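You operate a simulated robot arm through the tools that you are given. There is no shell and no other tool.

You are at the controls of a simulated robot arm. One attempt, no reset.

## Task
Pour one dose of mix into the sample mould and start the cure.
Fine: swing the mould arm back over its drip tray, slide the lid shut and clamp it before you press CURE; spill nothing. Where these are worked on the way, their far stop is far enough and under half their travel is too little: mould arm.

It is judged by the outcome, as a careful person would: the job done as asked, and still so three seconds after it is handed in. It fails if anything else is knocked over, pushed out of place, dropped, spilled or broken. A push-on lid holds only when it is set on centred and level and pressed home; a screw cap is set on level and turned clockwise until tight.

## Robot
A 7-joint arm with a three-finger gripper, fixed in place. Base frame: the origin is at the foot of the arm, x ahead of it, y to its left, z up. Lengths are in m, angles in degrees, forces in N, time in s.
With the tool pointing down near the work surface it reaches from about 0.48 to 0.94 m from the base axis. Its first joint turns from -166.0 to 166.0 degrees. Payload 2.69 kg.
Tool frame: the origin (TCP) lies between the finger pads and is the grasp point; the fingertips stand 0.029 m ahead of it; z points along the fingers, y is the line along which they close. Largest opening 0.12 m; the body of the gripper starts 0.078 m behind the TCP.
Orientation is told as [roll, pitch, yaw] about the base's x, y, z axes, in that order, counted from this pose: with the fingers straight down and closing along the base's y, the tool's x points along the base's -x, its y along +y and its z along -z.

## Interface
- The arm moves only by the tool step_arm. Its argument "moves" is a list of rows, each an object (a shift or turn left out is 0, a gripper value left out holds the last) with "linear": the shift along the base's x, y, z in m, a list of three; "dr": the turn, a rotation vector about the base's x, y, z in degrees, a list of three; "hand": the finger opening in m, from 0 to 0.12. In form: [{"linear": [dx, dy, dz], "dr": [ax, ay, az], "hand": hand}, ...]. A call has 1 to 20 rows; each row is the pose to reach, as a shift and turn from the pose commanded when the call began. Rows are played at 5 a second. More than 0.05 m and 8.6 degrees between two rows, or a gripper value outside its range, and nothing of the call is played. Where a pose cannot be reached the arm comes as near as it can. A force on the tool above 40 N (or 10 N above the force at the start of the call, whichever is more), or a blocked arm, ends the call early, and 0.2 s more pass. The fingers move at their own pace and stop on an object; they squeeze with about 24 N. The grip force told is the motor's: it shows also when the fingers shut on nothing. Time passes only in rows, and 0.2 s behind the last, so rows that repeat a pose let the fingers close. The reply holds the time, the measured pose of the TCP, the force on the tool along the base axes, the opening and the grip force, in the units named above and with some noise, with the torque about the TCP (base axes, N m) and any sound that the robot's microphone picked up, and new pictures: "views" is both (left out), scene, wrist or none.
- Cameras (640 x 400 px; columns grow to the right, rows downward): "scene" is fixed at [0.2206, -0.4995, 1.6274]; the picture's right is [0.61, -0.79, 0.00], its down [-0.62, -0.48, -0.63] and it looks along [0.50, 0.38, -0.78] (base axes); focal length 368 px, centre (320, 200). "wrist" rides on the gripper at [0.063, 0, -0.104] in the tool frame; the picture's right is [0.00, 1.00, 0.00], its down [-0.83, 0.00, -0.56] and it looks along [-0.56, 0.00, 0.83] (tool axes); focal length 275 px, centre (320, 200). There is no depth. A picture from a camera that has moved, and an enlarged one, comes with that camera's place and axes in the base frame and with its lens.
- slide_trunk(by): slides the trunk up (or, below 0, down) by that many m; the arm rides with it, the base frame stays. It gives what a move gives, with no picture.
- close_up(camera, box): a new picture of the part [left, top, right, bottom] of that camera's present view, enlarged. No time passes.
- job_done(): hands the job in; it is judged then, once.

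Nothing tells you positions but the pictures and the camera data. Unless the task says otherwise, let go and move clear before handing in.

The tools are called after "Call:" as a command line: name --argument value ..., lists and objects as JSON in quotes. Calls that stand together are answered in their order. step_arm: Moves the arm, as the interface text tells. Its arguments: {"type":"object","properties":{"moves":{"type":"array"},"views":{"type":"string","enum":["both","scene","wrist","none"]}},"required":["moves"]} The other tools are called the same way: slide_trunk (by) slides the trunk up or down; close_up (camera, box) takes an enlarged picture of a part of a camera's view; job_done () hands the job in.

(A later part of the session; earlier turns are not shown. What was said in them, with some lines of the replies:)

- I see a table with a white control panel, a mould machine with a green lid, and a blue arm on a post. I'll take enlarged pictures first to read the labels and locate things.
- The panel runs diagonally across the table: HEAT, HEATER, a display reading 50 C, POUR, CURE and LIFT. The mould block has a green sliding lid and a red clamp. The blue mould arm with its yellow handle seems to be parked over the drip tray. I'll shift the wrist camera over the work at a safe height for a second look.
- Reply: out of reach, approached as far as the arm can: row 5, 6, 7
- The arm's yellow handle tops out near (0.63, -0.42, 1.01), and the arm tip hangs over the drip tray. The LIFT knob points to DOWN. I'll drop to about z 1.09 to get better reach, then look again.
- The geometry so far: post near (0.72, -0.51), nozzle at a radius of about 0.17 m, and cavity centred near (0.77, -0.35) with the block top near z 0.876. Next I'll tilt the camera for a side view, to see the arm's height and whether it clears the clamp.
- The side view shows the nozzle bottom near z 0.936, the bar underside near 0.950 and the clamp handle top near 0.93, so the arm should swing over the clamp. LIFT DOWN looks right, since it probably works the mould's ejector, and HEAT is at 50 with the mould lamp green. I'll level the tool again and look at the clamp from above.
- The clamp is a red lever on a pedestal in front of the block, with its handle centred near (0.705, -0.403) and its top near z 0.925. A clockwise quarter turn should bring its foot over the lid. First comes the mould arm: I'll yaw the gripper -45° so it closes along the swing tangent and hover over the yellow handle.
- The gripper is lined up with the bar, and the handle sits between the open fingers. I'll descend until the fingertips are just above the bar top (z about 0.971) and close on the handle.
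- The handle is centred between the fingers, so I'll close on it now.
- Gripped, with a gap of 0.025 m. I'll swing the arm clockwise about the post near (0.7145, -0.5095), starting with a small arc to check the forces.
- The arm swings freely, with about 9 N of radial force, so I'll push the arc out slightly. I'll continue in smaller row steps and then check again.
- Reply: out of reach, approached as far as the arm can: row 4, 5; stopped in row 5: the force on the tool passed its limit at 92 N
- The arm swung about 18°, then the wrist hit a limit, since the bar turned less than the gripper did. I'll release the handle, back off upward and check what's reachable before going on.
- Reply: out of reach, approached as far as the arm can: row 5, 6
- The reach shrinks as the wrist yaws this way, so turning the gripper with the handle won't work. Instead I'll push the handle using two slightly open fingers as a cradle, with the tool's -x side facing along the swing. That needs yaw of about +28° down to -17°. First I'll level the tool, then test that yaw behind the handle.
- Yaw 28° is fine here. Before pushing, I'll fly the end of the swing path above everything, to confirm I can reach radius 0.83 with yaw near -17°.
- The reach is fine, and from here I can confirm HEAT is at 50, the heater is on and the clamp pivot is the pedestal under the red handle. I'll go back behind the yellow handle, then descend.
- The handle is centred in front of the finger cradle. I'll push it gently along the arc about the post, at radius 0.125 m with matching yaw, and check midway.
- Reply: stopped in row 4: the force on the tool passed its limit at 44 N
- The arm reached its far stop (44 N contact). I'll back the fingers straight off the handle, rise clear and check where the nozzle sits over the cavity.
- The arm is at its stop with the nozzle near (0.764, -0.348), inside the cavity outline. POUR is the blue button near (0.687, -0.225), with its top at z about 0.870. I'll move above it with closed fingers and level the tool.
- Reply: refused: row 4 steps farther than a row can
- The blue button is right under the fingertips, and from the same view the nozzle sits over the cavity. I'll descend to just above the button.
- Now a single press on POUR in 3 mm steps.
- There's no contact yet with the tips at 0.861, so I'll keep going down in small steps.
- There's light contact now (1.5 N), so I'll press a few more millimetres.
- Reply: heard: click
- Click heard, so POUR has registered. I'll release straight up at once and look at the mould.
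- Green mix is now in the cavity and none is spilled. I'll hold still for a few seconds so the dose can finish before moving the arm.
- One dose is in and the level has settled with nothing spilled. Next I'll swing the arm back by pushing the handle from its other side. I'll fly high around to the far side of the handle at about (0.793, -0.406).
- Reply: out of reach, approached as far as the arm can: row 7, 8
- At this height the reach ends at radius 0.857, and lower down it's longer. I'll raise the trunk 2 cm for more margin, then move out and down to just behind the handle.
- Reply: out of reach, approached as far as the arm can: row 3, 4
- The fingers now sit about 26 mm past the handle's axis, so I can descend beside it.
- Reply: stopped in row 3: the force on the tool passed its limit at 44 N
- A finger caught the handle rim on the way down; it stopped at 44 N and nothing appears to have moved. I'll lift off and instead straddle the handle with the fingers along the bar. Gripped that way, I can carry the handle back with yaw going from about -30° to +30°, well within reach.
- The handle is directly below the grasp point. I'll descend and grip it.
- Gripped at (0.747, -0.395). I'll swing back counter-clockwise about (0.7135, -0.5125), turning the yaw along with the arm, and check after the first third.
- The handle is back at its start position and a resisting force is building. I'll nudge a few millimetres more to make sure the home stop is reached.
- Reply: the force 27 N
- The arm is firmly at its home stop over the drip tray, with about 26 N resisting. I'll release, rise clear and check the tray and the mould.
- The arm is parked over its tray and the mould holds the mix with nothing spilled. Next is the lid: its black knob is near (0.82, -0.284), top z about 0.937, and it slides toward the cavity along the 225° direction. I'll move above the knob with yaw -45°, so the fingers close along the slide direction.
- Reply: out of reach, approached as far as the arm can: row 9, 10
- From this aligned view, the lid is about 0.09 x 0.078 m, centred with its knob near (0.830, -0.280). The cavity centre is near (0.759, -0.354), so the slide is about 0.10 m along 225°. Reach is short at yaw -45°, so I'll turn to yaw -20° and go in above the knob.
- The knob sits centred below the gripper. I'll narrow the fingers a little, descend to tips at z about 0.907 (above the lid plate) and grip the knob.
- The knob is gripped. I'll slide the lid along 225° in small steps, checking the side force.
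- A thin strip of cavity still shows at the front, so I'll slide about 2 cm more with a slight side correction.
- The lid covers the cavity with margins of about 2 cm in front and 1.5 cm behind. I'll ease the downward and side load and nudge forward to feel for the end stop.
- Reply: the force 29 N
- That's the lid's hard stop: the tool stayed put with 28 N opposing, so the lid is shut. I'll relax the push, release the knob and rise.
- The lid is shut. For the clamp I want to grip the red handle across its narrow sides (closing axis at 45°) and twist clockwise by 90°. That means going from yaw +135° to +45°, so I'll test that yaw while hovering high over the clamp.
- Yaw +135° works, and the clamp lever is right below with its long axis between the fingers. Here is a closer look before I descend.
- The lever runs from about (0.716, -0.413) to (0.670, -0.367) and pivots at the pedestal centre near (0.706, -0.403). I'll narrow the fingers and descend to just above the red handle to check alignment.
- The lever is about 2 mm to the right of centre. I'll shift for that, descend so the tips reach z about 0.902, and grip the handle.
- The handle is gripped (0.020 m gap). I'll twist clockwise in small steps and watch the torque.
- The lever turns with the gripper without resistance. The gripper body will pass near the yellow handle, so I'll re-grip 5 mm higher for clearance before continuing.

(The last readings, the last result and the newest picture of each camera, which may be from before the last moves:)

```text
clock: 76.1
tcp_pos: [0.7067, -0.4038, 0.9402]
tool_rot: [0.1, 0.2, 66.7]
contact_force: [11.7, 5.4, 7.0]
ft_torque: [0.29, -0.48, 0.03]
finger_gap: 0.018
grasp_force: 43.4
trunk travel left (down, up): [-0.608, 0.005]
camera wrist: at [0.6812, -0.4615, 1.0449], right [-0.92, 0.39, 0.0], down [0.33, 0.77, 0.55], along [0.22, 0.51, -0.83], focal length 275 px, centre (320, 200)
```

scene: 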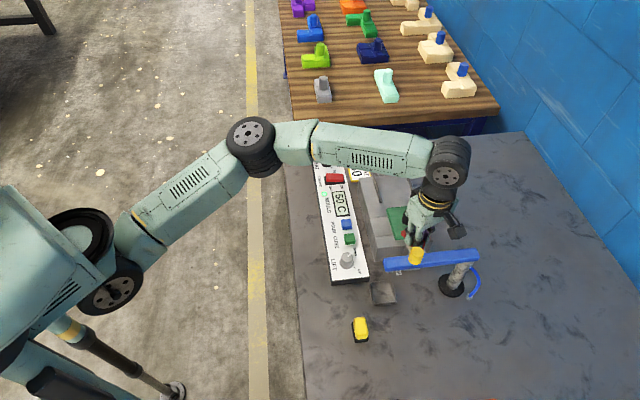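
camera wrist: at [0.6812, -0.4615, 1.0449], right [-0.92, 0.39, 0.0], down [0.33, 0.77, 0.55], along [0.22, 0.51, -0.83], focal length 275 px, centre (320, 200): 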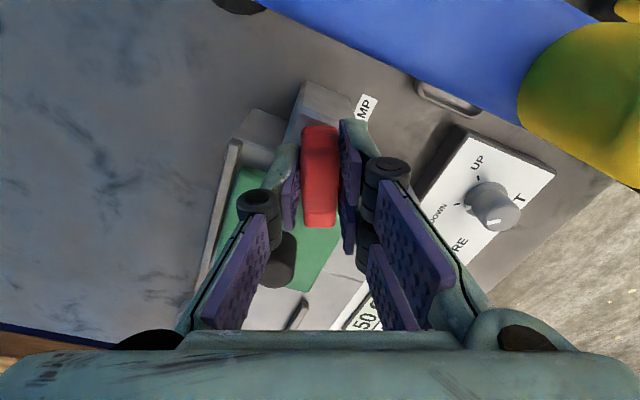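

Call:
step_arm --moves '[{"linear": [0.0008, 0.0003, 0], "dr": [0, 0, -4]}, {"linear": [0.0014, 0.0006, 0], "dr": [0, 0, -8]}, {"linear": [0.0018, 0.0008, 0], "dr": [0, 0, -12]}, {"linear": [0.002, 0.001, 0], "dr": [0, 0, -16]}, {"linear": [0.002, 0.001, 0], "dr": [0, 0, -20]}, {"linear": [0.002, 0.001, 0], "dr": [0, 0, -22]}]' --views "both"

Call:
close_up --camera "wrist" --box '[180, 60, 440, 250]'

Call:
close_up --camera "scene" --box '[370, 190, 480, 280]'

```text
clock: 77.5
tcp_pos: [0.7058, -0.4033, 0.9394]
tool_rot: [0.0, 0.2, 44.7]
contact_force: [8.9, -3.3, 10.8]
ft_torque: [-0.3, 0.21, 0.0]
finger_gap: 0.0178
grasp_force: 43.7
trunk travel left (down, up): [-0.608, 0.005]
camera wrist: at [0.6617, -0.4484, 1.0449], right [-0.71, 0.71, 0.0], down [0.59, 0.59, 0.55], along [0.39, 0.39, -0.83], focal length 275 px, centre (320, 200)
```

scene: 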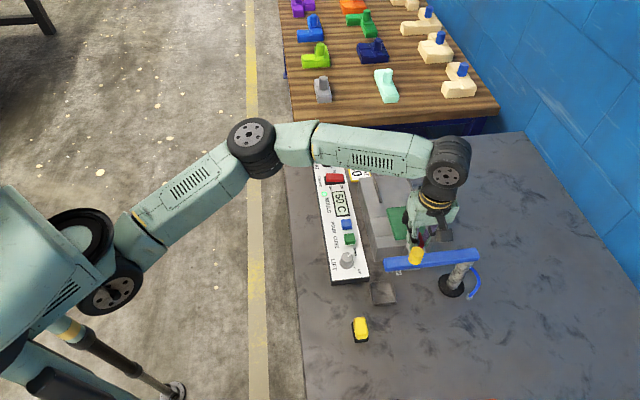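
wrist: 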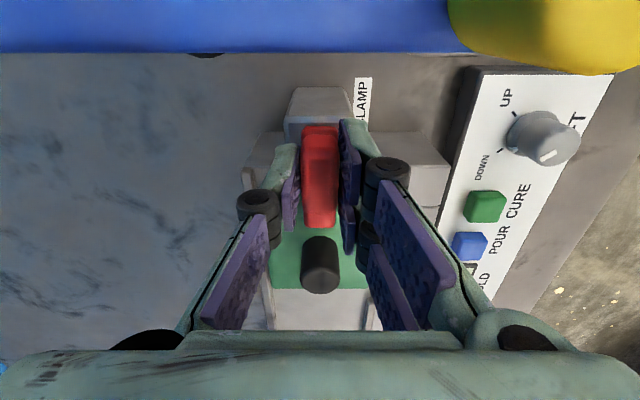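

```text
2.11 times, centred on (310, 155) of wrist
camera zoom: at [0.6617, -0.4484, 1.0449], right [-0.71, 0.71, 0.0], down [0.59, 0.59, 0.55], along [0.39, 0.39, -0.83], focal length 580 px, centre (341, 295)
```

zoom: 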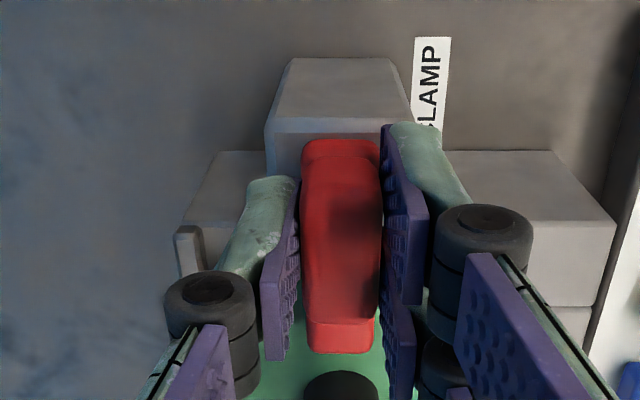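

```text
4.44 times, centred on (425, 235) of scene
camera zoom: at [0.2206, -0.4995, 1.6274], right [0.61, -0.79, 0.0], down [-0.62, -0.48, -0.63], along [0.5, 0.38, -0.78], focal length 1637 px, centre (-147, 44)
```

zoom: 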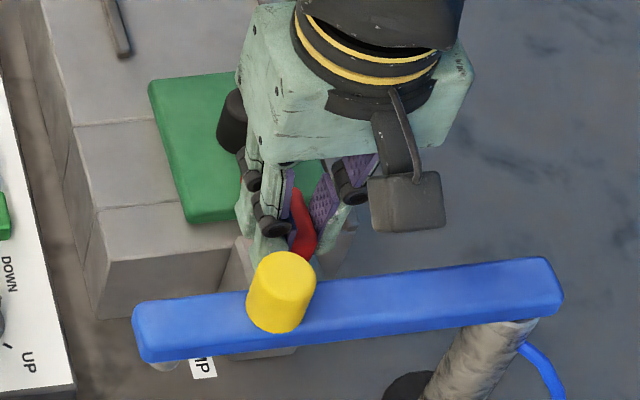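

The lever has turned 90° and its foot lies over the lid, pointing at the knob. I'll turn a few degrees further to feel whether there's a stop.

Call:
step_arm --moves '[{"linear": [0.0005, 0, 0], "dr": [0, 0, -2]}, {"linear": [0.0005, 0, 0], "dr": [0, 0, -4]}, {"linear": [0.0005, 0, 0], "dr": [0, 0, -6]}]' --views "wrist"

Call:
close_up --camera "wrist" --box '[180, 60, 440, 250]'

```text
clock: 78.3
tcp_pos: [0.7069, -0.4032, 0.9382]
tool_rot: [0.1, 0.1, 38.7]
contact_force: [1.7, -6.0, 14.6]
ft_torque: [-0.53, 0.15, 1.91]
finger_gap: 0.0184
grasp_force: 43.7
trunk travel left (down, up): [-0.608, 0.005]
camera wrist: at [0.6575, -0.4436, 1.0449], right [-0.63, 0.78, 0.0], down [0.65, 0.52, 0.55], along [0.43, 0.35, -0.83], focal length 275 px, centre (320, 200)
```

wrist: 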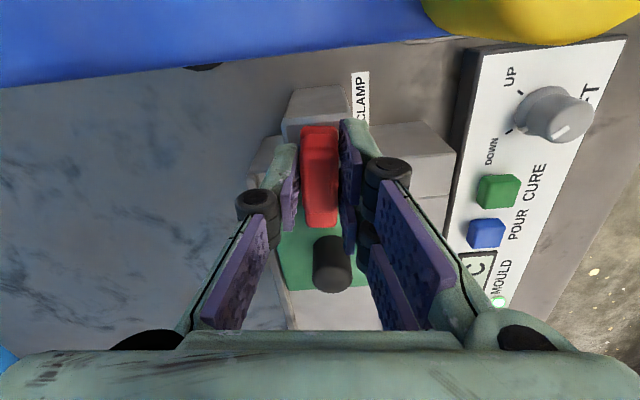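

```text
2.11 times, centred on (310, 155) of wrist
camera zoom: at [0.6575, -0.4436, 1.0449], right [-0.63, 0.78, 0.0], down [0.65, 0.52, 0.55], along [0.43, 0.35, -0.83], focal length 580 px, centre (341, 295)
```

zoom: 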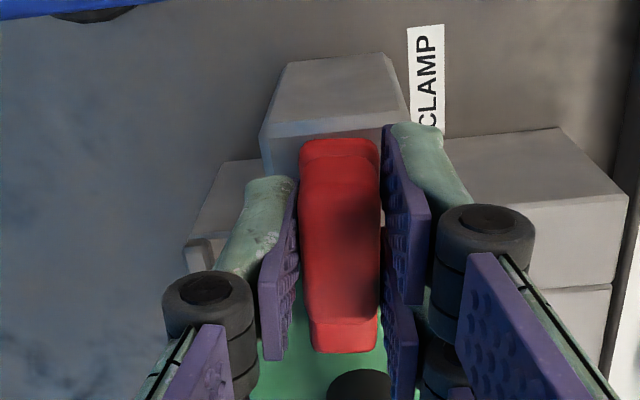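

The torque jumped to 1.9 N·m, so the clamp is at its closed stop. I'll relax the twist a little, open the fingers and rise clear.

Call:
step_arm --moves '[{"dr": [0, 0, 2]}, {"dr": [0, 0, 3], "hand": 0.026}, {"dr": [0, 0, 3], "hand": 0.032}, {"dr": [0, 0, 3], "hand": 0.032}, {"dr": [0, 0, 3], "linear": [0, 0, 0.02], "hand": 0.032}, {"dr": [0, 0, 3], "linear": [0, 0, 0.05], "hand": 0.032}, {"dr": [0, 0, 3], "linear": [0, 0, 0.09], "hand": 0.032}, {"dr": [0, 0, 3], "linear": [0, 0, 0.12], "hand": 0.032}]' --views "both"

Call:
close_up --camera "wrist" --box '[180, 20, 480, 230]'

Call:
close_up --camera "scene" --box '[370, 190, 480, 280]'

```text
clock: 80.1
tcp_pos: [0.7087, -0.4038, 1.057]
tool_rot: [0.2, 0.1, 41.7]
contact_force: [0.5, -1.1, 0.0]
ft_torque: [-0.01, -0.02, -0.03]
finger_gap: 0.0319
grasp_force: 0.0
trunk travel left (down, up): [-0.608, 0.005]
camera wrist: at [0.6621, -0.4451, 1.1635], right [-0.67, 0.74, 0.0], down [0.62, 0.56, 0.55], along [0.41, 0.37, -0.83], focal length 275 px, centre (320, 200)
```

scene: 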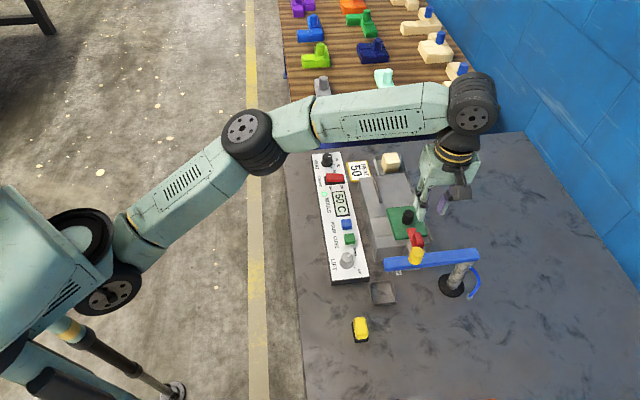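
wrist: 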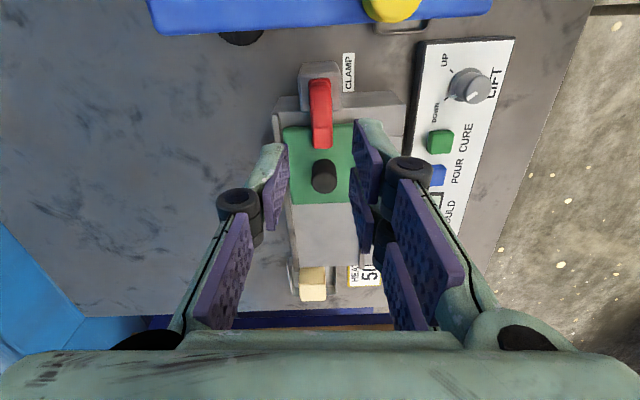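

```text
1.90 times, centred on (330, 125) of wrist
camera zoom: at [0.6621, -0.4451, 1.1635], right [-0.67, 0.74, 0.0], down [0.62, 0.56, 0.55], along [0.41, 0.37, -0.83], focal length 524 px, centre (301, 343)
```

zoom: 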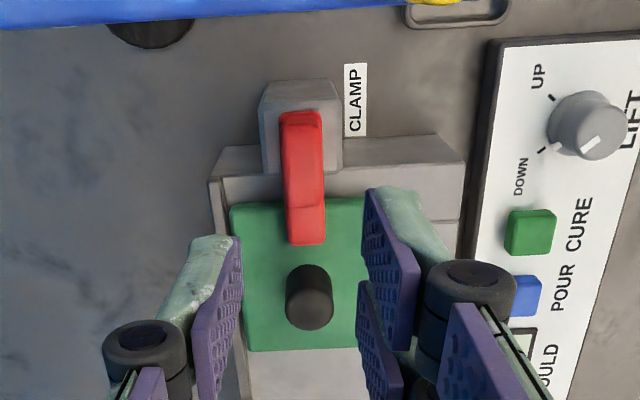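

```text
4.44 times, centred on (425, 235) of scene
camera zoom: at [0.2206, -0.4995, 1.6274], right [0.61, -0.79, 0.0], down [-0.62, -0.48, -0.63], along [0.5, 0.38, -0.78], focal length 1637 px, centre (-147, 44)
```

zoom: 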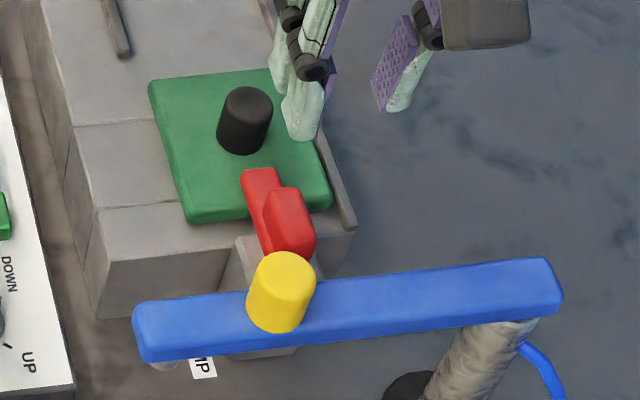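

The clamp foot holds the shut lid, and the arm is home over its tray. CURE is the green button at about (0.657, -0.254), and given how POUR behaved I expect contact near TCP z 0.884. I'll move above it with closed fingers.

Call:
step_arm --moves '[{"linear": [-0.008, 0.025, 0.01], "dr": [0, 0, -7], "hand": 0.032}, {"linear": [-0.017, 0.05, 0.01], "dr": [0, 0, -14], "hand": 0}, {"linear": [-0.026, 0.08, 0.01], "dr": [0, 0, -21], "hand": 0}, {"linear": [-0.036, 0.11, 0], "dr": [0, 0, -28], "hand": 0}, {"linear": [-0.045, 0.135, -0.02], "dr": [0, 0, -35], "hand": 0}, {"linear": [-0.0517, 0.15, -0.05], "dr": [0, 0, -41.7], "hand": 0}, {"linear": [-0.0517, 0.15, -0.075], "dr": [0, 0, -41.7], "hand": 0}, {"linear": [-0.0517, 0.15, -0.075], "dr": [0, 0, -41.7], "hand": 0}]' --views "both"

Call:
close_up --camera "wrist" --box '[220, 40, 420, 180]'

```text
clock: 81.9
tcp_pos: [0.6552, -0.252, 0.9834]
tool_rot: [0.1, 0.0, 0.0]
contact_force: [0.0, 0.3, 0.1]
ft_torque: [0.01, 0.01, 0.0]
finger_gap: 0.0
grasp_force: 23.9
trunk travel left (down, up): [-0.608, 0.005]
camera wrist: at [0.5924, -0.2523, 1.0883], right [0.0, 1.0, 0.0], down [0.83, 0.0, 0.55], along [0.55, 0.0, -0.83], focal length 275 px, centre (320, 200)
```

scene: 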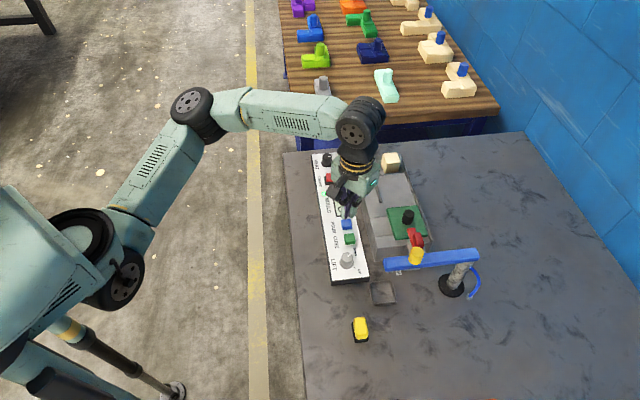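
wrist: 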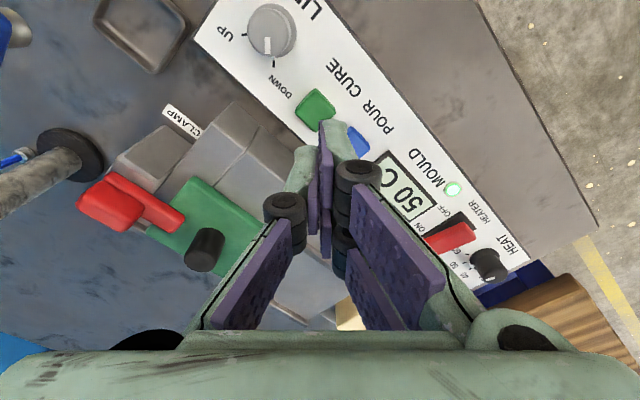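

```text
2.86 times, centred on (320, 110) of wrist
camera zoom: at [0.5924, -0.2523, 1.0883], right [0.0, 1.0, 0.0], down [0.83, 0.0, 0.55], along [0.55, 0.0, -0.83], focal length 786 px, centre (320, 457)
```

zoom: 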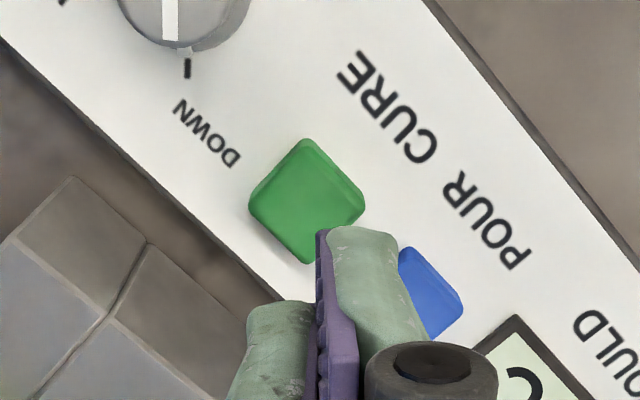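

The button is about 3–4 mm off the fingertip axis, so I'll correct and descend to just above it.

Call:
step_arm --moves '[{"linear": [0.0034, -0.0038, -0.03]}, {"linear": [0.0034, -0.0038, -0.065]}, {"linear": [0.0034, -0.0038, -0.085]}, {"linear": [0.0034, -0.0038, -0.093]}, {"linear": [0.0034, -0.0038, -0.093]}]' --views "wrist"

Call:
close_up --camera "wrist" --box '[240, 80, 400, 190]'

```text
clock: 83.1
tcp_pos: [0.6577, -0.2562, 0.8905]
tool_rot: [0.1, 0.2, 0.2]
contact_force: [-0.4, -0.5, -0.5]
ft_torque: [0.02, -0.01, -0.02]
finger_gap: 0.0002
grasp_force: 24.2
trunk travel left (down, up): [-0.608, 0.005]
camera wrist: at [0.5959, -0.2567, 0.9961], right [-0.01, 1.0, 0.0], down [0.83, 0.0, 0.55], along [0.55, 0.01, -0.83], focal length 275 px, centre (320, 200)
```

wrist: 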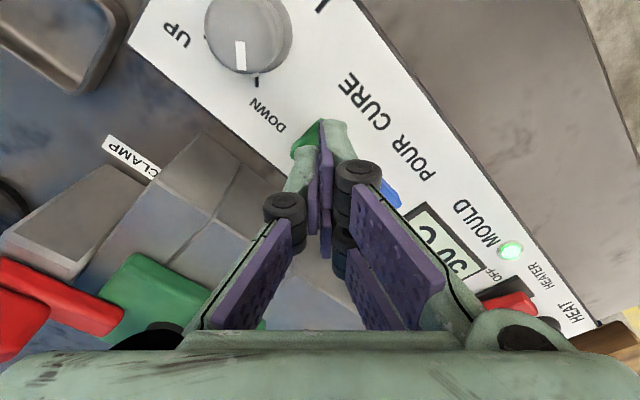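

```text
3.64 times, centred on (320, 135) of wrist
camera zoom: at [0.5959, -0.2567, 0.9961], right [-0.01, 1.0, 0.0], down [0.83, 0.0, 0.55], along [0.55, 0.01, -0.83], focal length 1001 px, centre (320, 436)
```

zoom: 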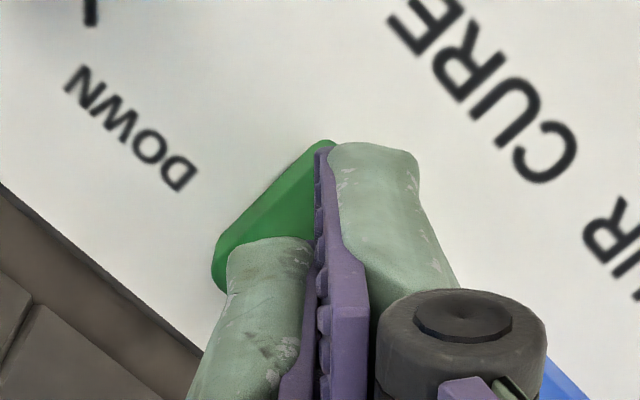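

The fingertips are over the CURE button. Now I'll press it in small steps.

Call:
step_arm --moves '[{"linear": [0, 0, -0.003]}, {"linear": [0, 0, -0.006]}, {"linear": [0, 0, -0.008]}, {"linear": [0, 0, -0.01]}]' --views "none"

```text
clock: 84.1
tcp_pos: [0.6588, -0.2552, 0.8804]
tool_rot: [0.2, 0.1, 0.1]
contact_force: [-1.0, 0.3, 2.9]
ft_torque: [0.02, 0.0, -0.02]
finger_gap: 0.0059
grasp_force: 29.5
trunk travel left (down, up): [-0.608, 0.005]
heard: click
```

Click heard on CURE. I'll release straight up and check the whole scene.

Call:
step_arm --moves '[{"linear": [0, 0, 0.02]}, {"linear": [0, 0, 0.06]}, {"linear": [0, 0, 0.1]}, {"linear": [-0.03, 0.02, 0.14]}, {"linear": [-0.06, 0.05, 0.17]}, {"linear": [-0.09, 0.08, 0.19]}, {"linear": [-0.1, 0.12, 0.2]}]' --views "both"

Call:
close_up --camera "scene" --box '[300, 140, 500, 310]'

Call:
close_up --camera "scene" --box '[310, 150, 380, 230]'

```text
refused: row 4 steps farther than a row can; nothing moved
```

```text
2.35 times, centred on (400, 225) of scene
camera zoom: at [0.2206, -0.4995, 1.6274], right [0.61, -0.79, 0.0], down [-0.62, -0.48, -0.63], along [0.5, 0.38, -0.78], focal length 867 px, centre (132, 141)
```

zoom: 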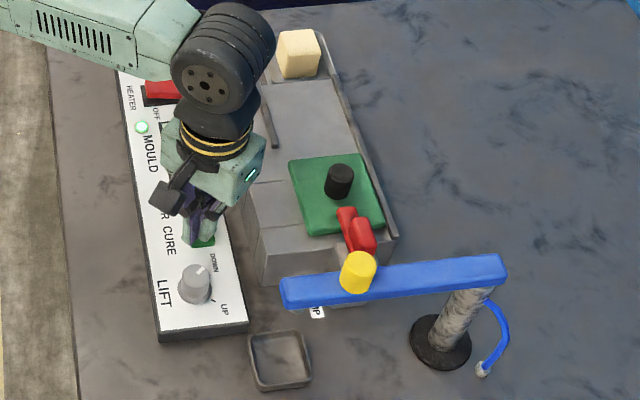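

```text
5.00 times, centred on (345, 190) of scene
camera zoom: at [0.2206, -0.4995, 1.6274], right [0.61, -0.79, 0.0], down [-0.62, -0.48, -0.63], along [0.5, 0.38, -0.78], focal length 1842 px, centre (195, 250)
```

zoom: 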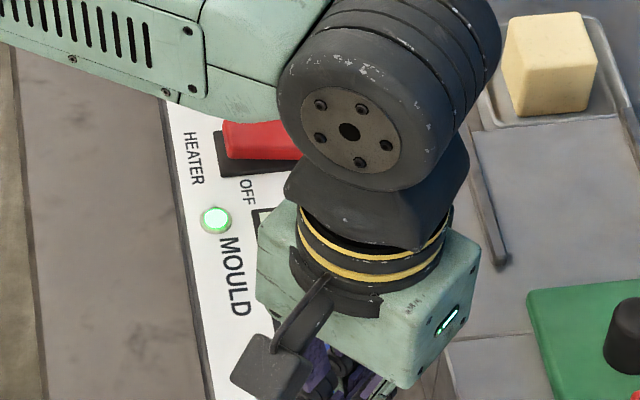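

That retreat was refused for too large a step and nothing moved, so the fingers are still on the button. I'll retreat again with smaller steps.

Call:
step_arm --moves '[{"linear": [0, 0, 0.02]}, {"linear": [0, 0, 0.06]}, {"linear": [0, 0, 0.1]}, {"linear": [-0.02, 0.02, 0.13]}, {"linear": [-0.045, 0.045, 0.15]}, {"linear": [-0.07, 0.07, 0.17]}, {"linear": [-0.09, 0.1, 0.18]}, {"linear": [-0.1, 0.13, 0.18]}]' --views "both"

Call:
close_up --camera "scene" --box '[300, 140, 500, 310]'

Call:
close_up --camera "scene" --box '[310, 150, 430, 270]'

```text
clock: 85.9
tcp_pos: [0.5577, -0.1275, 1.0612]
tool_rot: [0.1, 0.1, 0.1]
contact_force: [-0.9, 0.8, -0.7]
ft_torque: [0.0, -0.03, -0.03]
finger_gap: 0.0
grasp_force: 28.9
trunk travel left (down, up): [-0.608, 0.005]
camera wrist: at [0.494, -0.1273, 1.1666], right [-0.01, 1.0, 0.0], down [0.83, 0.0, 0.55], along [0.55, 0.01, -0.83], focal length 275 px, centre (320, 200)
```

scene: 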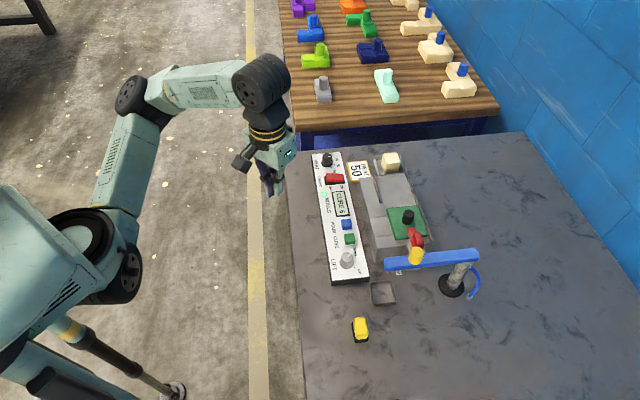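
wrist: 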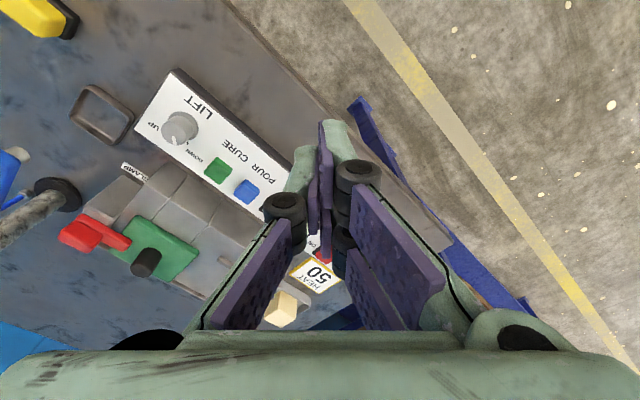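

```text
2.35 times, centred on (400, 225) of scene
camera zoom: at [0.2206, -0.4995, 1.6274], right [0.61, -0.79, 0.0], down [-0.62, -0.48, -0.63], along [0.5, 0.38, -0.78], focal length 867 px, centre (132, 141)
```

zoom: 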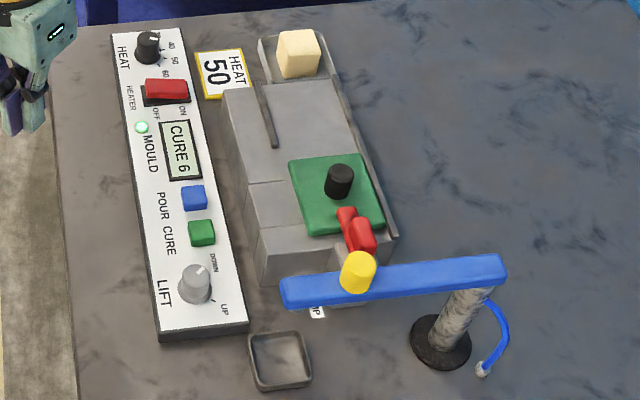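

```text
3.33 times, centred on (370, 210) of scene
camera zoom: at [0.2206, -0.4995, 1.6274], right [0.61, -0.79, 0.0], down [-0.62, -0.48, -0.63], along [0.5, 0.38, -0.78], focal length 1228 px, centre (153, 167)
```

zoom: 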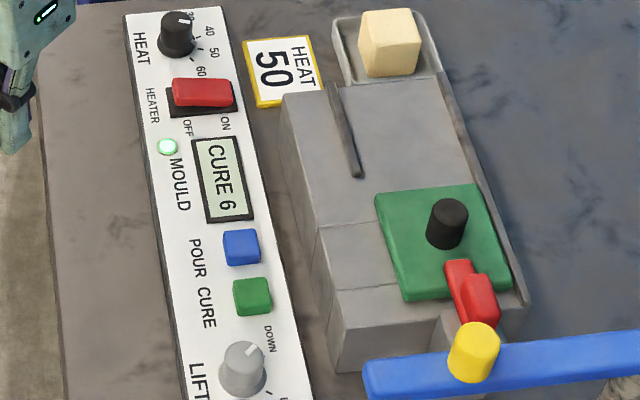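

The display reads "CURE 6", so the cure is running. One dose is in the mould, the lid is shut and clamped, and the mould arm is at its home stop over the drip tray. Nothing was spilled or disturbed and the gripper is clear, so I'm handing in.

Call:
job_done

```text
The job is handed in.
```

I poured one dose into the sample mould and started the cure. The panel display read "CURE 6" when I handed in. I don't have the judge's result.

- **Pour:** I swung the mould arm to its far stop over the mould and pressed POUR once. Green mix filled the cavity, and I saw none outside it.
- **Before CURE:** I swung the mould arm back to its home stop over the drip tray. I slid the lid to its stop and turned the clamp to its stop over the lid.
- **Cure:** I pressed CURE once and heard it click. The gripper was clear of everything at hand-in.

Two motions tripped the force limit while I was handling the mould arm. The first swing hit 92 N when the wrist ran out of range with the handle gripped. Later a finger landed on the yellow handle's rim and stopped at 44 N. The later pictures showed nothing moved out of place or damaged.

HEAT was already at 50, matching its card, and the display read 50 C with the mould lamp green. I left HEAT, the heater switch and LIFT (DOWN) as they were. The trunk is still 2 cm higher than it started; I raised it for reach.
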